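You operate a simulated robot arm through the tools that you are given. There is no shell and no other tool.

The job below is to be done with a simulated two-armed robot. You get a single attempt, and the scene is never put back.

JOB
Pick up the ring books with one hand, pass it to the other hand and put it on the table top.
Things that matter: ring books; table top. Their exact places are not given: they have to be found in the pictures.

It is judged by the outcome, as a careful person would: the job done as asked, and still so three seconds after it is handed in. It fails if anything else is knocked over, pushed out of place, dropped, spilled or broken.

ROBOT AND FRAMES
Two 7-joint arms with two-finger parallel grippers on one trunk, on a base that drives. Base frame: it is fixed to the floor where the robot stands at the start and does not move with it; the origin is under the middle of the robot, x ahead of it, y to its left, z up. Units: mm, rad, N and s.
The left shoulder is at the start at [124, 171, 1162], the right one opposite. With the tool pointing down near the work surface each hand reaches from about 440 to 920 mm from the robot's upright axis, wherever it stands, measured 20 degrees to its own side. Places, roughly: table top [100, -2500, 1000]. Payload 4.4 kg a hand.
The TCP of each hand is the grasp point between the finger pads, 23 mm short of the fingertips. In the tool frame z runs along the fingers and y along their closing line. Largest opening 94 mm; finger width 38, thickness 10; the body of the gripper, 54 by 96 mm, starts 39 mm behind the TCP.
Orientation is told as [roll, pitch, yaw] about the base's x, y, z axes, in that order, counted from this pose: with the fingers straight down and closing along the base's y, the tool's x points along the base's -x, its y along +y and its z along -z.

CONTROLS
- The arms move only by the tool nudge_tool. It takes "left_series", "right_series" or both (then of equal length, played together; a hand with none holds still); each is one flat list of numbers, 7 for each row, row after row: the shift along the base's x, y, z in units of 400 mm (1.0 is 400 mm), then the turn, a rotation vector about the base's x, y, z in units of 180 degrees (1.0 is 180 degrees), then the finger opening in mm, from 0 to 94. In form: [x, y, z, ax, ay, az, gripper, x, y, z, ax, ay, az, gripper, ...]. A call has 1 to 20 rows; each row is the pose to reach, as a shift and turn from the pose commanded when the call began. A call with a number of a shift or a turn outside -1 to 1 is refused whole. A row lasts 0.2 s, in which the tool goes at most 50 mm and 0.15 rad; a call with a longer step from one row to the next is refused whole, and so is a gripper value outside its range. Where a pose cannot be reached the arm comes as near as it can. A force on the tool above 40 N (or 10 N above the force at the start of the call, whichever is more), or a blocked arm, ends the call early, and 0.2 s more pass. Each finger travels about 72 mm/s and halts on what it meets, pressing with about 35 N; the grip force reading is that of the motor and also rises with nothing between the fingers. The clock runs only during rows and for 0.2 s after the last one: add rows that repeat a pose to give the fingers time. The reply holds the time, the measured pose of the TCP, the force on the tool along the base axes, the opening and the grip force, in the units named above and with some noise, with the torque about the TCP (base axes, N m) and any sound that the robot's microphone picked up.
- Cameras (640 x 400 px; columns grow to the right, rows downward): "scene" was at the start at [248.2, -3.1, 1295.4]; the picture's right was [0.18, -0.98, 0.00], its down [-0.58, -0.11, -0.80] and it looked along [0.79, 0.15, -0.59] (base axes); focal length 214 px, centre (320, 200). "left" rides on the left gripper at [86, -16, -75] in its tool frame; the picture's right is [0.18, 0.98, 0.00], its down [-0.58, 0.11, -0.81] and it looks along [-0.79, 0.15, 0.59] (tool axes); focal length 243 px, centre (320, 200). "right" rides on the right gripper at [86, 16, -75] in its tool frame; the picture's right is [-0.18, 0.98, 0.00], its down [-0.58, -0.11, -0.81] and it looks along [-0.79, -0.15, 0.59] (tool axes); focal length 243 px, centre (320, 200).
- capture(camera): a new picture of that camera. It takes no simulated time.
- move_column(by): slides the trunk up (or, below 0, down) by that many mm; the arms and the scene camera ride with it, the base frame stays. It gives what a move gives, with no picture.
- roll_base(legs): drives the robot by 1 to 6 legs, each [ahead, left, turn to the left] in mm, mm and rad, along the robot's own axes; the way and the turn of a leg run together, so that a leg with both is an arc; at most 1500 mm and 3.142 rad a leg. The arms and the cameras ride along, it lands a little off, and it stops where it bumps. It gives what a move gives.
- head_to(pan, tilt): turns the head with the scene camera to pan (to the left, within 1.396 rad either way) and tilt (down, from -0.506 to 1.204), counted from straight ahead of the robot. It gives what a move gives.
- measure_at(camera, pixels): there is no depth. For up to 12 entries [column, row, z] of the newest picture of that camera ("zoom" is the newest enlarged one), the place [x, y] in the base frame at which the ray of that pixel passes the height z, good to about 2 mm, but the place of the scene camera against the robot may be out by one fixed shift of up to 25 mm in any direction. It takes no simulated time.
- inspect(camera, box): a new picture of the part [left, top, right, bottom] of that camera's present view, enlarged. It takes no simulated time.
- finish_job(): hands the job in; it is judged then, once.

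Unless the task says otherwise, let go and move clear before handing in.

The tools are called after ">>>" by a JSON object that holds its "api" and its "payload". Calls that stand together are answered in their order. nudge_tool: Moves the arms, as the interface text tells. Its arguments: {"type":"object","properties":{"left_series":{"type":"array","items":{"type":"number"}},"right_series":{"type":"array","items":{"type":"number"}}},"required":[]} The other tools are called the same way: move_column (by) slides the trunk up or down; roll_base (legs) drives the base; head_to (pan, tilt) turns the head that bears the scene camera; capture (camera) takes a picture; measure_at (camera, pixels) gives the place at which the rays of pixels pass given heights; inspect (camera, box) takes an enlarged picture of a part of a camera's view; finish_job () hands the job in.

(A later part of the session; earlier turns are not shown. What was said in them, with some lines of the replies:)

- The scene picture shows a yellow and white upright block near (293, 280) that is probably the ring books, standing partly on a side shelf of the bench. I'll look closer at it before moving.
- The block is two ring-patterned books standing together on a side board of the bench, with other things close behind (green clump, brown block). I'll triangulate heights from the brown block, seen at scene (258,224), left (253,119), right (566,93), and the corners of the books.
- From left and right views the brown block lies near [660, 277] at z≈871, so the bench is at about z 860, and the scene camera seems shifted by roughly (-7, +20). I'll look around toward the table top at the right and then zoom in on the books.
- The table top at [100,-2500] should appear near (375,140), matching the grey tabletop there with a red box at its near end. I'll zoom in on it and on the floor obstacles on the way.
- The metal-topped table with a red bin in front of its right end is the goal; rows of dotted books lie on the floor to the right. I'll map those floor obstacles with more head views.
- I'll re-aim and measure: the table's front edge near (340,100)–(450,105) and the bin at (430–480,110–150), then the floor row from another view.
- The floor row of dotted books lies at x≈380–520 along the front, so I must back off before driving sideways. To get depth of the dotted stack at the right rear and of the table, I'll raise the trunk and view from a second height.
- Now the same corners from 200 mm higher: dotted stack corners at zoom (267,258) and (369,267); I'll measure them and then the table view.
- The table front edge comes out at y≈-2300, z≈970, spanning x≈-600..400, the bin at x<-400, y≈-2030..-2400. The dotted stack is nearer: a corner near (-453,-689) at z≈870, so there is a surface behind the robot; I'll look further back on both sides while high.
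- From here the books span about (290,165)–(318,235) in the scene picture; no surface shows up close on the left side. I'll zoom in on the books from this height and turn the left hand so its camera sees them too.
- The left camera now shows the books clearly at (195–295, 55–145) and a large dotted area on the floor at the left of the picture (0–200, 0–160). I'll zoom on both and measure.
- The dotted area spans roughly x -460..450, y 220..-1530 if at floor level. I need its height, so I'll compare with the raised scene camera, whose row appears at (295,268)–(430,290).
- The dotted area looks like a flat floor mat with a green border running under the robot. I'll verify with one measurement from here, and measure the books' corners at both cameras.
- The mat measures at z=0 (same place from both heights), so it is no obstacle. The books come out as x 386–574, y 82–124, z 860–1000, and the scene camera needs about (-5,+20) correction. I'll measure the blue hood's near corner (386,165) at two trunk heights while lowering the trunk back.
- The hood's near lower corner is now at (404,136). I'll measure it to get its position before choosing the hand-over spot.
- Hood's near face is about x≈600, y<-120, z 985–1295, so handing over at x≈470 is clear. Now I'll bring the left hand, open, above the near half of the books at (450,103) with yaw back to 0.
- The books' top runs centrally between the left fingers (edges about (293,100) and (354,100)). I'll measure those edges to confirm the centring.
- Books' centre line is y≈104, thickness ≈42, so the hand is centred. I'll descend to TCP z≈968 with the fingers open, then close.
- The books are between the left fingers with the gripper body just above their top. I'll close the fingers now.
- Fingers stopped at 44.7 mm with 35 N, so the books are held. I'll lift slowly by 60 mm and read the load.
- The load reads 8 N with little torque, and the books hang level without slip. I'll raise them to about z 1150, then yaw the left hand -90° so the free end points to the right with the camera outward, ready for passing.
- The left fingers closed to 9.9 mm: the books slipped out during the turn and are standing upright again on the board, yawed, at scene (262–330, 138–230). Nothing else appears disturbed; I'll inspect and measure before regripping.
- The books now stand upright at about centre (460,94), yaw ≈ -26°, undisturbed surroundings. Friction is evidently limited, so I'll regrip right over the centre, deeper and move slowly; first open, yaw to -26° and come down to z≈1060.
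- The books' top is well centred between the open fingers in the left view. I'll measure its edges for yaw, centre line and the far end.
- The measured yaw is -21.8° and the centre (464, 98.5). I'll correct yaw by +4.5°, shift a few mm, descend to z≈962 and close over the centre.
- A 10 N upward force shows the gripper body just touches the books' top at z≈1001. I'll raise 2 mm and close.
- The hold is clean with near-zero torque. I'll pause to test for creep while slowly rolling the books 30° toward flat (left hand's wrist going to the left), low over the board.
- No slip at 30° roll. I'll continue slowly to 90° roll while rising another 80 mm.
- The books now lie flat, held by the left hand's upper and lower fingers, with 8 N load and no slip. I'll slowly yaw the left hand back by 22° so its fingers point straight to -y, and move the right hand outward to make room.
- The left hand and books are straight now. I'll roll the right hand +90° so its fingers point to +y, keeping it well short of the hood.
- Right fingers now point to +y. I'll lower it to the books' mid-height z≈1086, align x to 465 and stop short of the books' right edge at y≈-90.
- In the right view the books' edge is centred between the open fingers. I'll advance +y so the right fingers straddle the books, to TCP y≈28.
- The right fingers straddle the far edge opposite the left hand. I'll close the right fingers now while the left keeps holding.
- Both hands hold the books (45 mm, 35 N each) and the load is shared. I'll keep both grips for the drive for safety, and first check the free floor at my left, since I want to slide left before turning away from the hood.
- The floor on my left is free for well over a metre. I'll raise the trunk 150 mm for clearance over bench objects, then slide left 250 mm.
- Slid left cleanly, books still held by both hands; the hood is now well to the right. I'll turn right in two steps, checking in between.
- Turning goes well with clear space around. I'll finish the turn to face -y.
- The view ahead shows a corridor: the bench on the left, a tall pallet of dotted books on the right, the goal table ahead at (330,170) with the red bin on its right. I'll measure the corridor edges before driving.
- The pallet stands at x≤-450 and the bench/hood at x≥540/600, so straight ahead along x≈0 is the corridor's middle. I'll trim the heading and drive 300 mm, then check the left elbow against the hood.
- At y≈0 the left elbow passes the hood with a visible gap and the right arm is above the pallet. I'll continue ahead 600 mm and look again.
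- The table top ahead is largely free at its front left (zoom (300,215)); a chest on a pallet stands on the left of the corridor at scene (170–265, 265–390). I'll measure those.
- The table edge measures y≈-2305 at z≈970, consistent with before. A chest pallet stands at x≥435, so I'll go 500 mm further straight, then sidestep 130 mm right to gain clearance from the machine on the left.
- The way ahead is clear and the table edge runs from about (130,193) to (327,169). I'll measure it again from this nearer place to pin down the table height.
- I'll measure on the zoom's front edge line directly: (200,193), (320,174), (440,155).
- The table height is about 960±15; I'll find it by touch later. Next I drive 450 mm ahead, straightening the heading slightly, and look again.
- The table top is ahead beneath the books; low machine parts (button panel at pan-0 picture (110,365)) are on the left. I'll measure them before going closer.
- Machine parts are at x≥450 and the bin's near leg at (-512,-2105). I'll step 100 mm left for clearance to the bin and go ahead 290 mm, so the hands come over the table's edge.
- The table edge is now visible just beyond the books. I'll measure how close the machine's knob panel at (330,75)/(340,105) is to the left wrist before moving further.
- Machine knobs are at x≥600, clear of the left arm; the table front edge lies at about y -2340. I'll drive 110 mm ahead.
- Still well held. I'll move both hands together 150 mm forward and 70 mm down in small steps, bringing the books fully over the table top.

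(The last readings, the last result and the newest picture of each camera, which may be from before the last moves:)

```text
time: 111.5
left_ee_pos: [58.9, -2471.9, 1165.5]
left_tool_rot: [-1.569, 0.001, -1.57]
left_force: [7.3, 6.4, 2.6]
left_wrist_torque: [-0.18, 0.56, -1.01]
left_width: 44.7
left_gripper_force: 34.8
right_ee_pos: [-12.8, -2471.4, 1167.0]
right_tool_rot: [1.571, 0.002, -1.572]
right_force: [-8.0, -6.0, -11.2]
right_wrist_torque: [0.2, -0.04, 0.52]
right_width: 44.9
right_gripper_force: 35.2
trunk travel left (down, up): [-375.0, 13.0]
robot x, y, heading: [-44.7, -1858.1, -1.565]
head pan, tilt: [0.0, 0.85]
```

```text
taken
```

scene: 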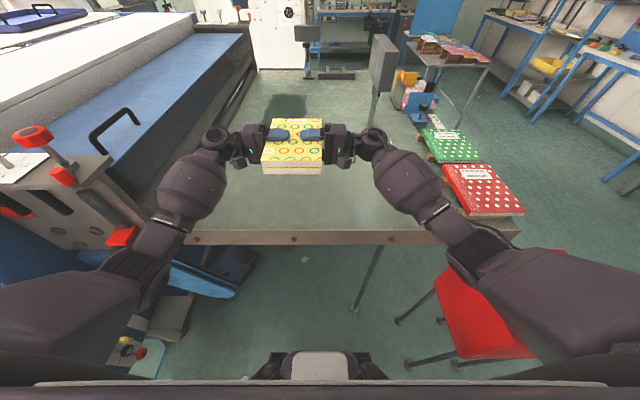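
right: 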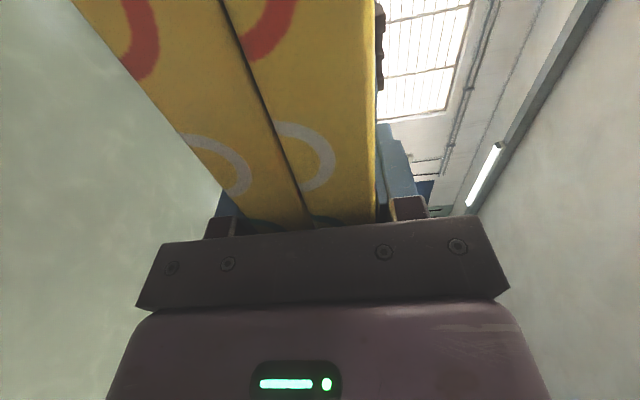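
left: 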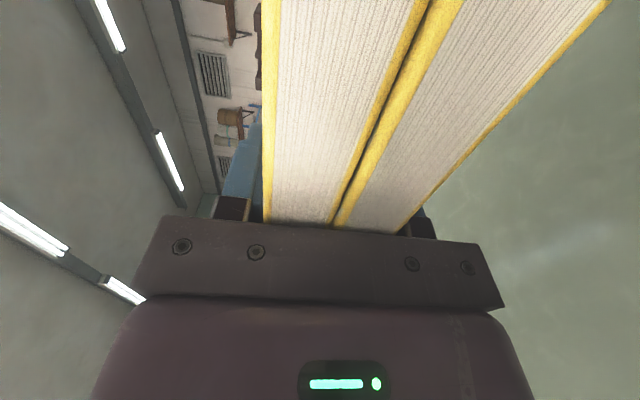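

The books are wholly over the table top and both grips are unchanged. Now the pass: I open the left hand while the right keeps gripping.

>>> {"api": "nudge_tool", "payload": {"left_series": [0, 0, 0, 0, 0, 0, 46, 0, 0, 0, 0, 0, 0, 52, 0, 0, 0, 0, 0, 0, 62, 0, 0, 0, 0, 0, 0, 76, 0, 0, 0, 0, 0, 0, 92, 0, 0, 0, 0, 0, 0, 92]}}

>>> {"api": "inspect", "payload": {"camera": "scene", "box": [180, 80, 420, 240]}}

>>> {"api": "capture", "payload": {"camera": "right"}}

>>> {"api": "capture", "payload": {"camera": "left"}}

```text
time: 112.9
left_ee_pos: [57.9, -2471.0, 1166.5]
left_tool_rot: [-1.57, 0.001, -1.574]
left_force: [0.1, 0.2, 0.4]
left_wrist_torque: [-0.04, 0.05, -0.04]
left_width: 92.2
left_gripper_force: 0.2
right_ee_pos: [-10.8, -2472.2, 1167.9]
right_tool_rot: [1.572, 0.001, -1.571]
right_force: [-0.5, 0.0, -7.5]
right_wrist_torque: [0.06, 0.23, 0.04]
right_width: 44.6
right_gripper_force: 34.8
trunk travel left (down, up): [-375.0, 13.0]
robot x, y, heading: [-43.3, -1855.9, -1.572]
head pan, tilt: [0.0, 0.85]
```

```text
2.50 times, centred on (300, 160) of scene
```

zoom: 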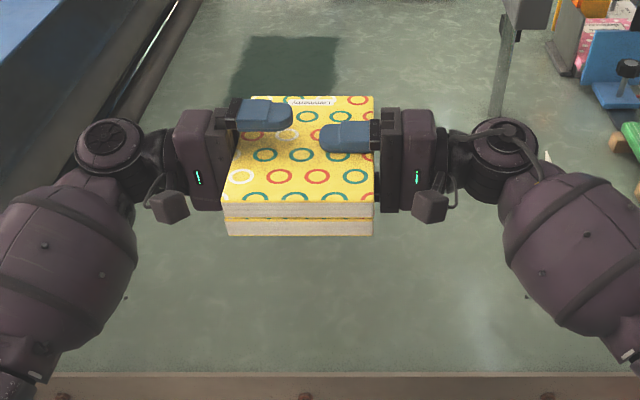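

```text
taken
```

right: 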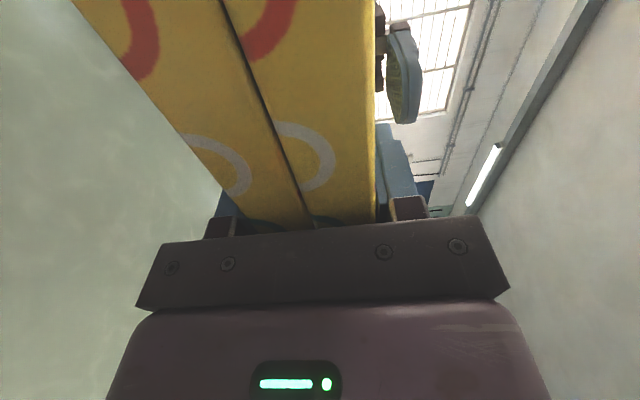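

```text
taken
```

left: 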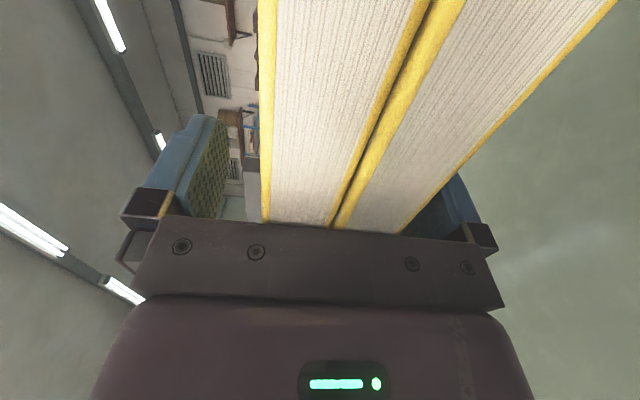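

The right hand now carries the books alone (7.5 N, 0.23 N·m, unchanged view). I'll withdraw the left hand 80 mm sideways to clear the books' edge.

>>> {"api": "nudge_tool", "payload": {"left_series": [0.02, 0, 0, 0, 0, 0, 92, 0.06, 0, 0, 0, 0, 0, 92, 0.1, 0, 0, 0, 0, 0, 92, 0.14, 0, 0, 0, 0, 0, 92, 0.18, 0, 0, 0, 0, 0, 92, 0.2, 0, 0, 0, 0, 0, 92, 0.2, 0, 0, 0, 0, 0, 92]}}

>>> {"api": "capture", "payload": {"camera": "scene"}}

>>> {"api": "capture", "payload": {"camera": "left"}}

```text
time: 114.5
left_ee_pos: [140.1, -2471.5, 1167.4]
left_tool_rot: [-1.571, 0.002, -1.573]
left_force: [-0.3, 0.5, -0.1]
left_wrist_torque: [-0.01, 0.0, -0.03]
left_width: 92.2
left_gripper_force: 0.0
right_ee_pos: [-12.0, -2471.6, 1167.3]
right_tool_rot: [1.57, 0.002, -1.571]
right_force: [0.2, 0.4, -7.2]
right_wrist_torque: [0.02, 0.27, -0.04]
right_width: 44.6
right_gripper_force: 35.5
trunk travel left (down, up): [-375.0, 13.0]
robot x, y, heading: [-40.5, -1855.8, -1.573]
head pan, tilt: [0.0, 0.85]
```

```text
taken
```

scene: 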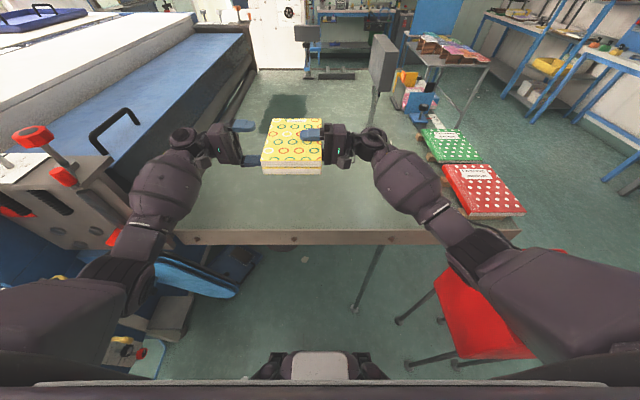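

```text
taken
```

left: 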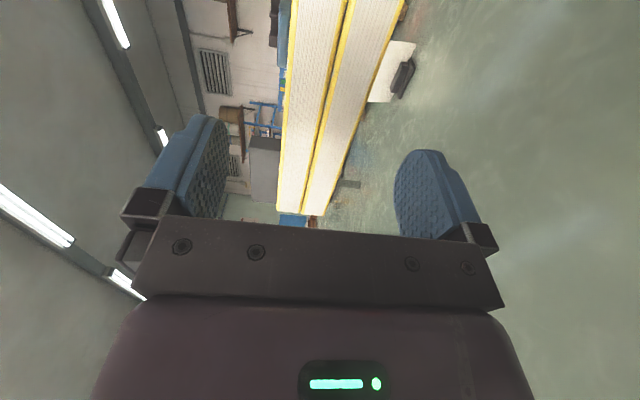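

The left hand is clear of the books. I'll bring it back toward me and slightly up, in a moderate step, to give the books free room.

>>> {"api": "nudge_tool", "payload": {"left_series": [0, 0.05, 0.02, 0, 0, 0, 92, 0, 0.1, 0.04, 0, 0, 0, 92, 0, 0.15, 0.06, 0, 0, 0, 92, 0, 0.2, 0.08, 0, 0, 0, 92, -0.02, 0.25, 0.1, 0, 0, 0, 92, -0.04, 0.3, 0.12, 0, 0, 0, 92, -0.06, 0.35, 0.14, 0, 0, 0, 92, -0.08, 0.4, 0.15, 0, 0, 0, 92, -0.1, 0.45, 0.15, 0, 0, 0, 92, -0.1, 0.5, 0.15, 0, 0, 0, 92]}}

>>> {"api": "capture", "payload": {"camera": "scene"}}

```text
time: 116.7
left_ee_pos: [99.7, -2269.7, 1225.8]
left_tool_rot: [-1.57, 0.004, -1.572]
left_force: [-0.3, 0.1, -0.1]
left_wrist_torque: [0.0, 0.03, 0.02]
left_width: 91.9
left_gripper_force: 0.0
right_ee_pos: [-11.7, -2470.4, 1168.0]
right_tool_rot: [1.57, 0.001, -1.572]
right_force: [1.4, 0.1, -7.6]
right_wrist_torque: [0.0, 0.28, 0.0]
right_width: 44.9
right_gripper_force: 34.5
trunk travel left (down, up): [-375.0, 13.0]
robot x, y, heading: [-36.5, -1857.9, -1.573]
head pan, tilt: [0.0, 0.85]
```

```text
taken
```

scene: 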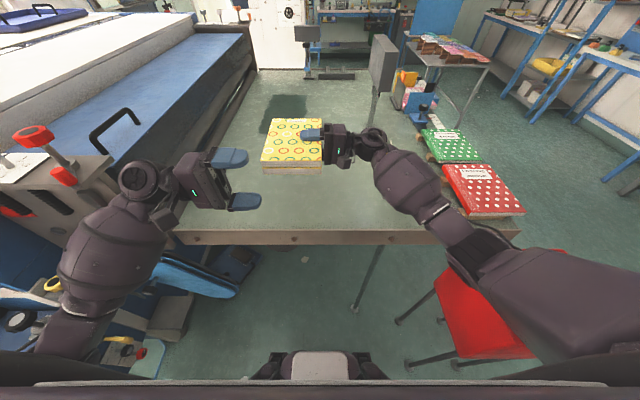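

The right arm holds the books flat and level over the free table area. I'll now slowly turn the right hand's fingers downward, first 45°, so the books come upright.

>>> {"api": "nudge_tool", "payload": {"right_series": [0, 0, -0.002, 0, 0.01, 0, 0, 0, 0, -0.005, 0, 0.025, 0, 0, 0, 0, -0.008, 0, 0.042, 0, 0, 0, 0, -0.011, 0, 0.059, 0, 0, 0, 0, -0.014, 0, 0.076, 0, 0, 0, 0, -0.017, 0, 0.093, 0, 0, 0, 0, -0.02, 0, 0.11, 0, 0, 0, 0, -0.024, 0, 0.127, 0, 0, 0, 0, -0.028, 0, 0.144, 0, 0, 0, 0, -0.032, 0, 0.161, 0, 0, 0, 0, -0.036, 0, 0.178, 0, 0, 0, 0, -0.04, 0, 0.195, 0, 0, 0, 0, -0.044, 0, 0.212, 0, 0, 0, 0, -0.047, 0, 0.229, 0, 0, 0, 0, -0.05, 0, 0.243, 0, 0, 0, 0, -0.05, 0, 0.25, 0, 0]}}

>>> {"api": "capture", "payload": {"camera": "scene"}}

>>> {"api": "inspect", "payload": {"camera": "scene", "box": [200, 60, 460, 260]}}

>>> {"api": "capture", "payload": {"camera": "right"}}

```text
time: 120.1
left_ee_pos: [100.0, -2270.6, 1224.9]
left_tool_rot: [-1.571, 0.002, -1.57]
left_force: [0.3, 0.7, 0.2]
left_wrist_torque: [0.02, 0.0, 0.01]
left_width: 92.1
left_gripper_force: 0.1
right_ee_pos: [-12.0, -2470.9, 1145.8]
right_tool_rot: [0.783, -0.001, -1.573]
right_force: [0.9, 0.3, -8.5]
right_wrist_torque: [0.01, 0.2, -0.01]
right_width: 44.9
right_gripper_force: 34.7
trunk travel left (down, up): [-375.0, 13.0]
robot x, y, heading: [-42.4, -1854.6, -1.568]
head pan, tilt: [0.0, 0.85]
```

```text
taken
```

scene: 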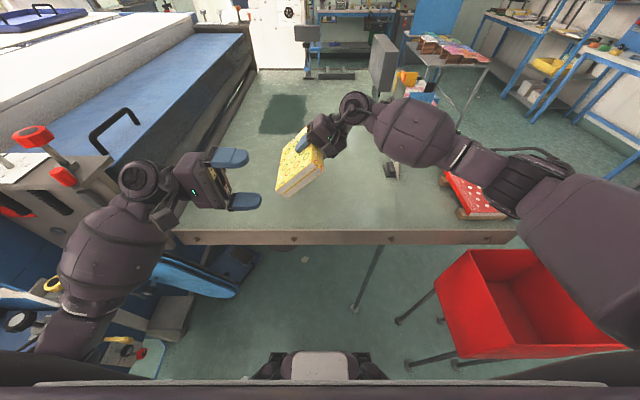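

```text
2.00 times, centred on (330, 160) of scene
```

zoom: 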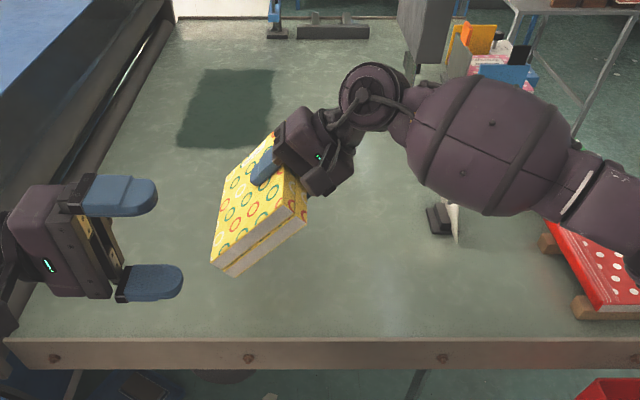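

```text
taken
```

right: 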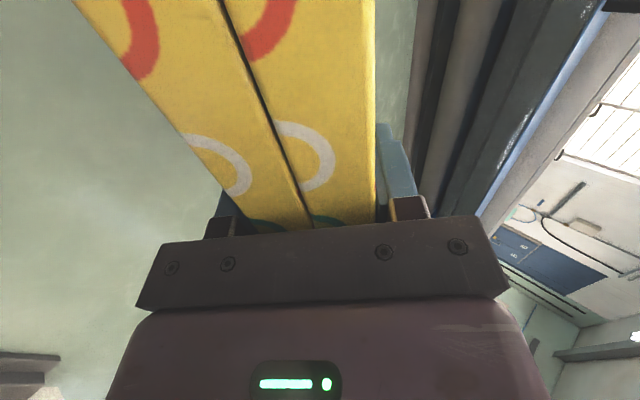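

No slip at 45°. I'll finish the remaining 45° while lowering to TCP z≈1100.

>>> {"api": "nudge_tool", "payload": {"right_series": [0, 0, -0.003, 0, 0.01, 0, 0, 0, 0, -0.008, 0, 0.025, 0, 0, 0, 0, -0.016, 0, 0.042, 0, 0, 0, 0, -0.024, 0, 0.059, 0, 0, 0, 0, -0.032, 0, 0.076, 0, 0, 0, 0, -0.04, 0, 0.093, 0, 0, 0, 0, -0.048, 0, 0.11, 0, 0, 0, 0, -0.056, 0, 0.127, 0, 0, 0, 0, -0.064, 0, 0.144, 0, 0, 0, 0, -0.072, 0, 0.161, 0, 0, 0, 0, -0.08, 0, 0.178, 0, 0, 0, 0, -0.088, 0, 0.195, 0, 0, 0, 0, -0.096, 0, 0.212, 0, 0, 0, 0, -0.104, 0, 0.229, 0, 0, 0, 0, -0.11, 0, 0.243, 0, 0, 0, 0, -0.112, 0, 0.25, 0, 0]}}

>>> {"api": "inspect", "payload": {"camera": "scene", "box": [200, 60, 460, 260]}}

>>> {"api": "capture", "payload": {"camera": "right"}}

>>> {"api": "capture", "payload": {"camera": "left"}}

```text
time: 123.5
left_ee_pos: [98.5, -2270.6, 1225.1]
left_tool_rot: [-1.571, -0.001, -1.572]
left_force: [-0.9, 0.0, 0.3]
left_wrist_torque: [0.0, 0.0, 0.01]
left_width: 92.0
left_gripper_force: 0.1
right_ee_pos: [-10.5, -2470.7, 1101.7]
right_tool_rot: [-0.002, 0.0, -1.571]
right_force: [-0.2, -0.3, -8.1]
right_wrist_torque: [-0.01, 0.04, 0.03]
right_width: 44.8
right_gripper_force: 35.1
trunk travel left (down, up): [-375.0, 13.0]
robot x, y, heading: [-40.8, -1856.9, -1.569]
head pan, tilt: [0.0, 0.85]
```

```text
2.00 times, centred on (330, 160) of scene
```

zoom: 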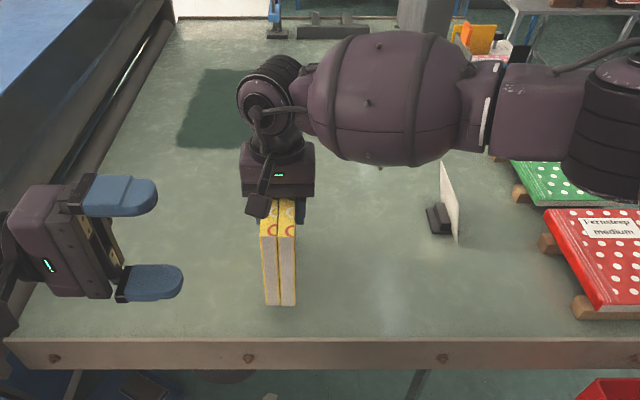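

```text
taken
```

right: 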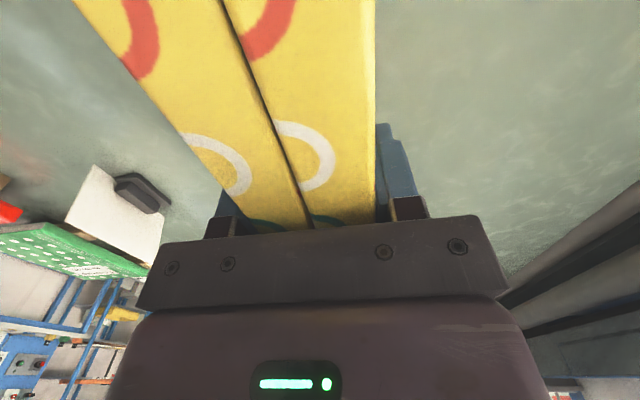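

```text
taken
```

left: 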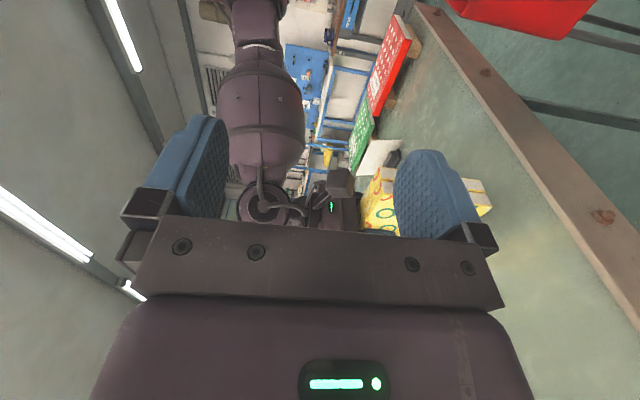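

The books hang upright and level, 8 N, with their near end only ~35 mm inside the table's edge. I'll move 60 mm further in, slowly, before lowering.

>>> {"api": "nudge_tool", "payload": {"right_series": [0, -0.005, 0, 0, 0, 0, 0, 0, -0.015, 0, 0, 0, 0, 0, 0, -0.028, 0, 0, 0, 0, 0, 0, -0.041, 0, 0, 0, 0, 0, 0, -0.054, 0, 0, 0, 0, 0, 0, -0.067, 0, 0, 0, 0, 0, 0, -0.08, 0, 0, 0, 0, 0, 0, -0.093, 0, 0, 0, 0, 0, 0, -0.106, 0, 0, 0, 0, 0, 0, -0.119, 0, 0, 0, 0, 0, 0, -0.132, 0, 0, 0, 0, 0, 0, -0.143, 0, 0, 0, 0, 0, 0, -0.15, 0, 0, 0, 0, 0, 0, -0.15, -0.01, 0, 0, 0, 0, 0, -0.15, -0.02, 0, 0, 0, 0, 0, -0.15, -0.03, 0, 0, 0, 0, 0, -0.15, -0.04, 0, 0, 0, 0, 0, -0.15, -0.045, 0, 0, 0, 0]}}

>>> {"api": "inspect", "payload": {"camera": "scene", "box": [200, 60, 460, 260]}}

>>> {"api": "capture", "payload": {"camera": "left"}}

```text
time: 127.3
left_ee_pos: [98.9, -2270.2, 1225.5]
left_tool_rot: [-1.572, 0.001, -1.571]
left_force: [-0.3, -0.3, -0.4]
left_wrist_torque: [-0.04, 0.0, 0.04]
left_width: 92.0
left_gripper_force: 0.1
right_ee_pos: [-13.1, -2531.2, 1082.8]
right_tool_rot: [0.001, 0.0, -1.572]
right_force: [0.0, -0.2, -7.3]
right_wrist_torque: [0.04, -0.02, 0.03]
right_width: 45.0
right_gripper_force: 35.3
trunk travel left (down, up): [-375.0, 13.0]
robot x, y, heading: [-39.9, -1857.0, -1.571]
head pan, tilt: [0.0, 0.85]
```

```text
2.00 times, centred on (330, 160) of scene
```

zoom: 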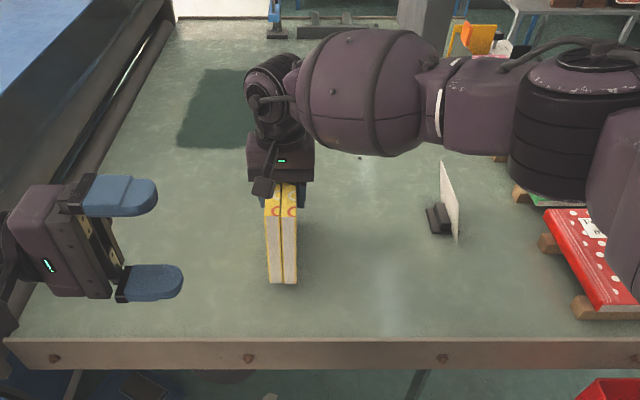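

```text
taken
```

left: 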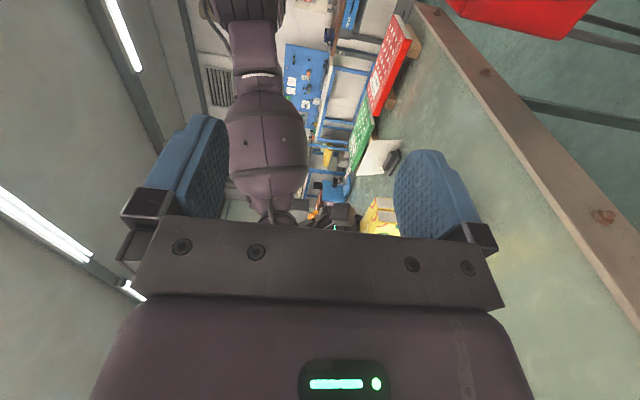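

The books are about 15–20 mm above the table, 150+ mm... well inside the edge. I'll lower in small steps and watch the vertical force for contact.

>>> {"api": "nudge_tool", "payload": {"right_series": [0, 0, -0.005, 0, 0, 0, 0, 0, 0, -0.01, 0, 0, 0, 0, 0, 0, -0.015, 0, 0, 0, 0, 0, 0, -0.02, 0, 0, 0, 0, 0, 0, -0.02, 0, 0, 0, 0]}}

>>> {"api": "inspect", "payload": {"camera": "scene", "box": [240, 120, 370, 240]}}

```text
time: 128.5
left_ee_pos: [98.8, -2271.5, 1224.8]
left_tool_rot: [-1.571, 0.002, -1.571]
left_force: [0.2, -0.2, -0.7]
left_wrist_torque: [0.02, 0.0, 0.0]
left_width: 91.8
left_gripper_force: 0.1
right_ee_pos: [-11.5, -2531.1, 1073.9]
right_tool_rot: [0.001, 0.002, -1.571]
right_force: [0.0, -0.7, -7.5]
right_wrist_torque: [0.01, 0.0, -0.01]
right_width: 45.1
right_gripper_force: 35.1
trunk travel left (down, up): [-375.0, 13.0]
robot x, y, heading: [-41.8, -1857.2, -1.57]
head pan, tilt: [0.0, 0.85]
```

```text
3.33 times, centred on (305, 180) of scene
```

zoom: 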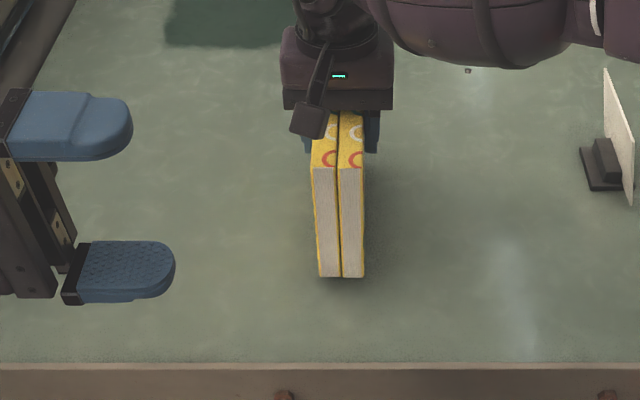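

Still 7.5 N hanging load at z 1074, no contact yet. I'll continue down in 2 mm steps.

>>> {"api": "nudge_tool", "payload": {"right_series": [0, 0, -0.005, 0, 0, 0, 0, 0, 0, -0.01, 0, 0, 0, 0, 0, 0, -0.015, 0, 0, 0, 0, 0, 0, -0.015, 0, 0, 0, 0]}}

```text
time: 129.5
left_ee_pos: [99.4, -2270.9, 1225.4]
left_tool_rot: [-1.57, 0.002, -1.572]
left_force: [0.1, -0.2, -0.5]
left_wrist_torque: [-0.04, 0.0, -0.01]
left_width: 92.0
left_gripper_force: 0.0
right_ee_pos: [-12.4, -2530.8, 1069.2]
right_tool_rot: [0.0, 0.001, -1.572]
right_force: [0.6, -0.2, -6.7]
right_wrist_torque: [0.03, 0.04, -0.02]
right_width: 45.0
right_gripper_force: 34.7
trunk travel left (down, up): [-375.0, 13.0]
robot x, y, heading: [-40.8, -1854.3, -1.568]
head pan, tilt: [0.0, 0.85]
```

>>> {"api": "nudge_tool", "payload": {"right_series": [0, 0, -0.004, 0, 0, 0, 0, 0, 0, -0.008, 0, 0, 0, 0, 0, 0, -0.012, 0, 0, 0, 0, 0, 0, -0.012, 0, 0, 0, 0]}}

```text
time: 130.5
left_ee_pos: [98.9, -2270.1, 1225.5]
left_tool_rot: [-1.572, 0.003, -1.573]
left_force: [1.1, -0.2, 0.7]
left_wrist_torque: [0.0, -0.02, -0.04]
left_width: 92.2
left_gripper_force: 0.1
right_ee_pos: [-13.1, -2531.0, 1064.5]
right_tool_rot: [-0.001, 0.0, -1.572]
right_force: [-0.6, -0.2, -7.2]
right_wrist_torque: [-0.01, 0.01, 0.03]
right_width: 45.0
right_gripper_force: 35.4
trunk travel left (down, up): [-375.0, 13.0]
robot x, y, heading: [-38.6, -1858.8, -1.571]
head pan, tilt: [0.0, 0.85]
```

The load is still about 7 N at z 1064, so no contact yet. I'll go on in small steps.

>>> {"api": "nudge_tool", "payload": {"right_series": [0, 0, -0.004, 0, 0, 0, 0, 0, 0, -0.008, 0, 0, 0, 0, 0, 0, -0.012, 0, 0, 0, 0, 0, 0, -0.012, 0, 0, 0, 0]}}

>>> {"api": "inspect", "payload": {"camera": "scene", "box": [240, 120, 370, 240]}}

```text
time: 131.5
left_ee_pos: [99.1, -2270.4, 1226.4]
left_tool_rot: [-1.572, 0.002, -1.572]
left_force: [-0.5, 0.0, 0.2]
left_wrist_torque: [0.02, 0.01, -0.01]
left_width: 91.8
left_gripper_force: 0.1
right_ee_pos: [-12.7, -2533.3, 1060.3]
right_tool_rot: [0.001, 0.0, -1.573]
right_force: [-1.2, -0.3, -8.0]
right_wrist_torque: [0.04, 0.04, 0.02]
right_width: 44.7
right_gripper_force: 34.8
trunk travel left (down, up): [-375.0, 13.0]
robot x, y, heading: [-42.4, -1854.4, -1.563]
head pan, tilt: [0.0, 0.85]
```

```text
3.33 times, centred on (305, 180) of scene
```

zoom: 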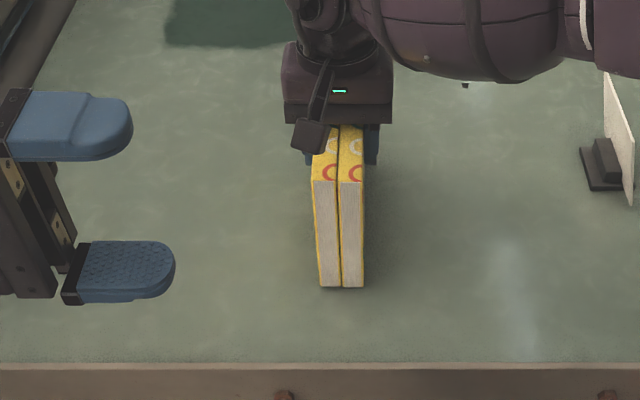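

Bottom is around z 954 and a contact shadow is getting close, force still 8 N. I'll continue down.

>>> {"api": "nudge_tool", "payload": {"right_series": [0, 0, -0.004, 0, 0, 0, 0, 0, 0, -0.008, 0, 0, 0, 0, 0, 0, -0.012, 0, 0, 0, 0, 0, 0, -0.012, 0, 0, 0, 0]}}

>>> {"api": "nudge_tool", "payload": {"right_series": [0, 0, -0.004, 0, 0, 0, 0, 0, 0, -0.008, 0, 0, 0, 0, 0, 0, -0.008, 0, 0, 0, 0]}}

```text
time: 132.5
left_ee_pos: [99.4, -2269.4, 1226.3]
left_tool_rot: [-1.572, 0.001, -1.573]
left_force: [-0.1, -1.1, 0.0]
left_wrist_torque: [-0.01, 0.03, -0.01]
left_width: 92.1
left_gripper_force: 0.0
right_ee_pos: [-12.2, -2532.9, 1059.4]
right_tool_rot: [0.0, -0.006, -1.571]
right_force: [-1.2, -5.8, 25.5]
right_wrist_torque: [0.61, 0.33, 0.09]
right_width: 44.8
right_gripper_force: 35.0
trunk travel left (down, up): [-375.0, 13.0]
robot x, y, heading: [-40.7, -1858.2, -1.575]
head pan, tilt: [0.0, 0.85]
```

```text
time: 133.3
left_ee_pos: [99.2, -2269.1, 1226.3]
left_tool_rot: [-1.57, 0.0, -1.573]
left_force: [0.2, 0.5, -0.4]
left_wrist_torque: [-0.01, -0.02, -0.02]
left_width: 92.2
left_gripper_force: 0.1
right_ee_pos: [-11.6, -2530.4, 1053.8]
right_tool_rot: [-0.001, -0.002, -1.572]
right_force: [-3.0, -7.5, 27.8]
right_wrist_torque: [-0.17, 0.19, -0.29]
right_width: 45.0
right_gripper_force: 35.1
trunk travel left (down, up): [-375.0, 13.0]
robot x, y, heading: [-41.0, -1854.3, -1.577]
head pan, tilt: [0.0, 0.85]
```

Contact at TCP z≈1060: the upward force is 25–28 N, so the books stand on the table. I'll ease up 2 mm to take off pressure and then open the fingers gently.

>>> {"api": "nudge_tool", "payload": {"right_series": [0, 0, 0.003, 0, 0, 0, 0, 0, 0, 0.006, 0, 0, 0, 0, 0, 0, 0.006, 0, 0, 0, 0]}}

>>> {"api": "inspect", "payload": {"camera": "scene", "box": [240, 120, 370, 240]}}

>>> {"api": "capture", "payload": {"camera": "right"}}

```text
time: 134.1
left_ee_pos: [98.9, -2268.8, 1225.6]
left_tool_rot: [-1.57, 0.002, -1.572]
left_force: [1.3, 0.5, 0.2]
left_wrist_torque: [-0.01, 0.02, -0.01]
left_width: 91.7
left_gripper_force: 0.1
right_ee_pos: [-13.1, -2530.4, 1054.2]
right_tool_rot: [-0.001, -0.001, -1.571]
right_force: [-3.1, -1.1, 7.3]
right_wrist_torque: [-1.14, -0.03, -0.51]
right_width: 44.9
right_gripper_force: 34.7
trunk travel left (down, up): [-375.0, 13.0]
robot x, y, heading: [-41.3, -1860.1, -1.572]
head pan, tilt: [0.0, 0.85]
```

```text
3.33 times, centred on (305, 180) of scene
```

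zoom: 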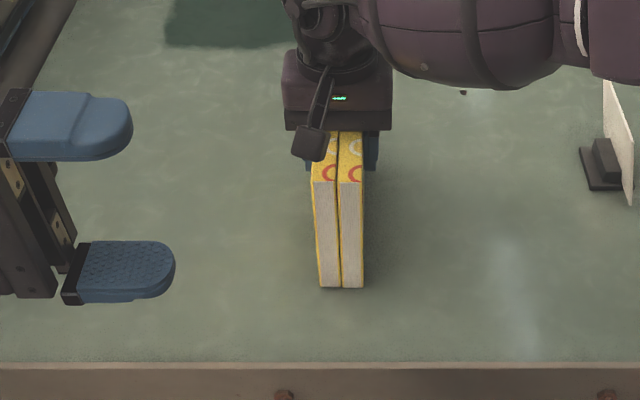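

```text
taken
```

right: 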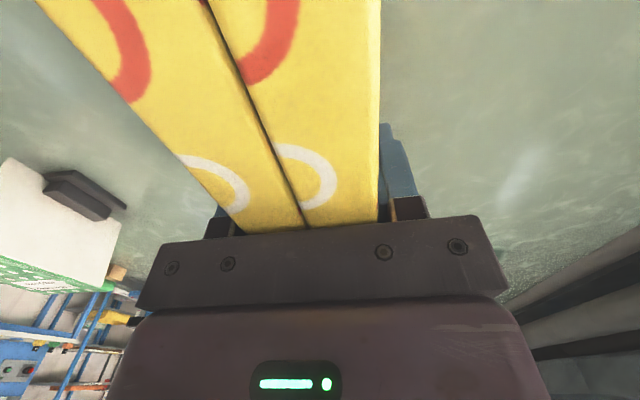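

Force is down to 7 N with the books resting on the table. I'll open the right fingers now, slowly.

>>> {"api": "nudge_tool", "payload": {"right_series": [0, 0, 0, 0, 0, 0, 46, 0, 0, 0, 0, 0, 0, 50, 0, 0, 0, 0, 0, 0, 56, 0, 0, 0, 0, 0, 0, 66, 0, 0, 0, 0, 0, 0, 80, 0, 0, 0, 0, 0, 0, 94, 0, 0, 0, 0, 0, 0, 94]}}

>>> {"api": "inspect", "payload": {"camera": "scene", "box": [240, 120, 370, 240]}}

>>> {"api": "capture", "payload": {"camera": "right"}}

```text
time: 135.7
left_ee_pos: [98.8, -2268.7, 1224.7]
left_tool_rot: [-1.571, 0.002, -1.575]
left_force: [-0.6, -0.4, 0.7]
left_wrist_torque: [-0.01, 0.02, 0.0]
left_width: 92.0
left_gripper_force: 0.1
right_ee_pos: [-12.5, -2531.7, 1055.5]
right_tool_rot: [0.001, 0.0, -1.572]
right_force: [0.4, -0.5, -0.6]
right_wrist_torque: [-0.02, 0.01, -0.01]
right_width: 94.3
right_gripper_force: 0.0
trunk travel left (down, up): [-375.0, 13.0]
robot x, y, heading: [-37.7, -1858.6, -1.574]
head pan, tilt: [0.0, 0.85]
```

```text
3.33 times, centred on (305, 180) of scene
```

zoom: 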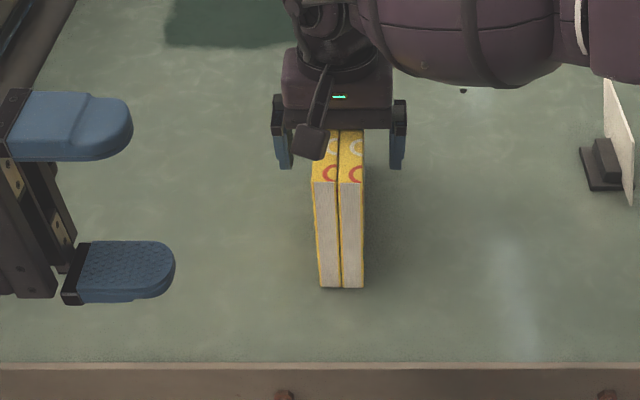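

```text
taken
```

right: 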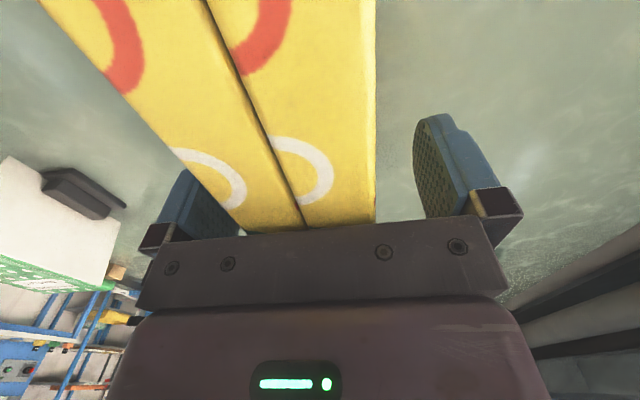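

The books stand upright on their own between the open fingers. I'll lift the right hand straight up 150 mm, clear of them.

>>> {"api": "nudge_tool", "payload": {"right_series": [0, 0, 0.025, 0, 0, 0, 94, 0, 0, 0.07, 0, 0, 0, 94, 0, 0, 0.14, 0, 0, 0, 94, 0, 0, 0.22, 0, 0, 0, 94, 0, 0, 0.3, 0, 0, 0, 94, 0, 0, 0.375, 0, 0, 0, 94, 0, 0, 0.375, 0, 0, 0, 94]}}

>>> {"api": "capture", "payload": {"camera": "scene"}}

>>> {"api": "inspect", "payload": {"camera": "scene", "box": [220, 100, 420, 260]}}

>>> {"api": "capture", "payload": {"camera": "right"}}

```text
time: 137.3
left_ee_pos: [99.7, -2269.3, 1226.2]
left_tool_rot: [-1.57, 0.002, -1.572]
left_force: [-0.6, 0.0, -0.9]
left_wrist_torque: [-0.01, 0.01, 0.01]
left_width: 92.0
left_gripper_force: 0.1
right_ee_pos: [-12.4, -2530.2, 1204.7]
right_tool_rot: [0.0, 0.0, -1.572]
right_force: [0.4, 0.3, 0.3]
right_wrist_torque: [0.0, 0.01, 0.0]
right_width: 93.8
right_gripper_force: 0.0
trunk travel left (down, up): [-375.0, 13.0]
robot x, y, heading: [-42.1, -1858.9, -1.573]
head pan, tilt: [0.0, 0.85]
```

```text
taken
```

scene: 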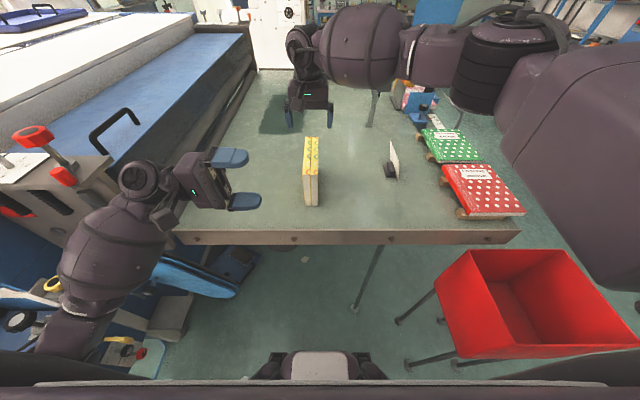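

```text
2.50 times, centred on (320, 180) of scene
```

zoom: 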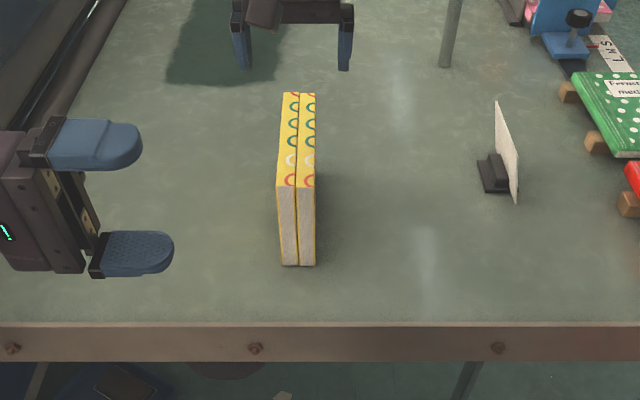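

```text
taken
```

right: 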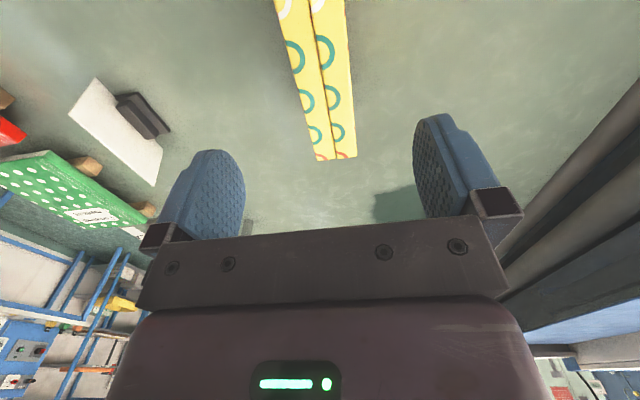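

The books stand upright and free on the table top (zoom (297,180)), both hands are open and clear, and the neighbouring items are untouched. I hand the job in.

>>> {"api": "finish_job", "payload": {}}

```text
The job is handed in.
```

The ring books are standing upright on the table top. The left hand picked them up and passed them to the right hand, which set them down. Both hands are open and clear, and I've handed the job in.

- **Slip at the start:** on my first lift, the books slipped out of the left hand while I was turning them. They landed upright on the workbench, and nothing else looked disturbed. I picked them up again over their centre and moved more slowly. They didn't slip again.
- **Drive and hand-over:** both hands held the books flat on the way across the room. The right hand took over above the table, so they were never in one hand over open floor.
- **Placement:** they stand roughly 100 mm in from the table's front edge. The bin and the other items on the table look untouched in the last pictures.
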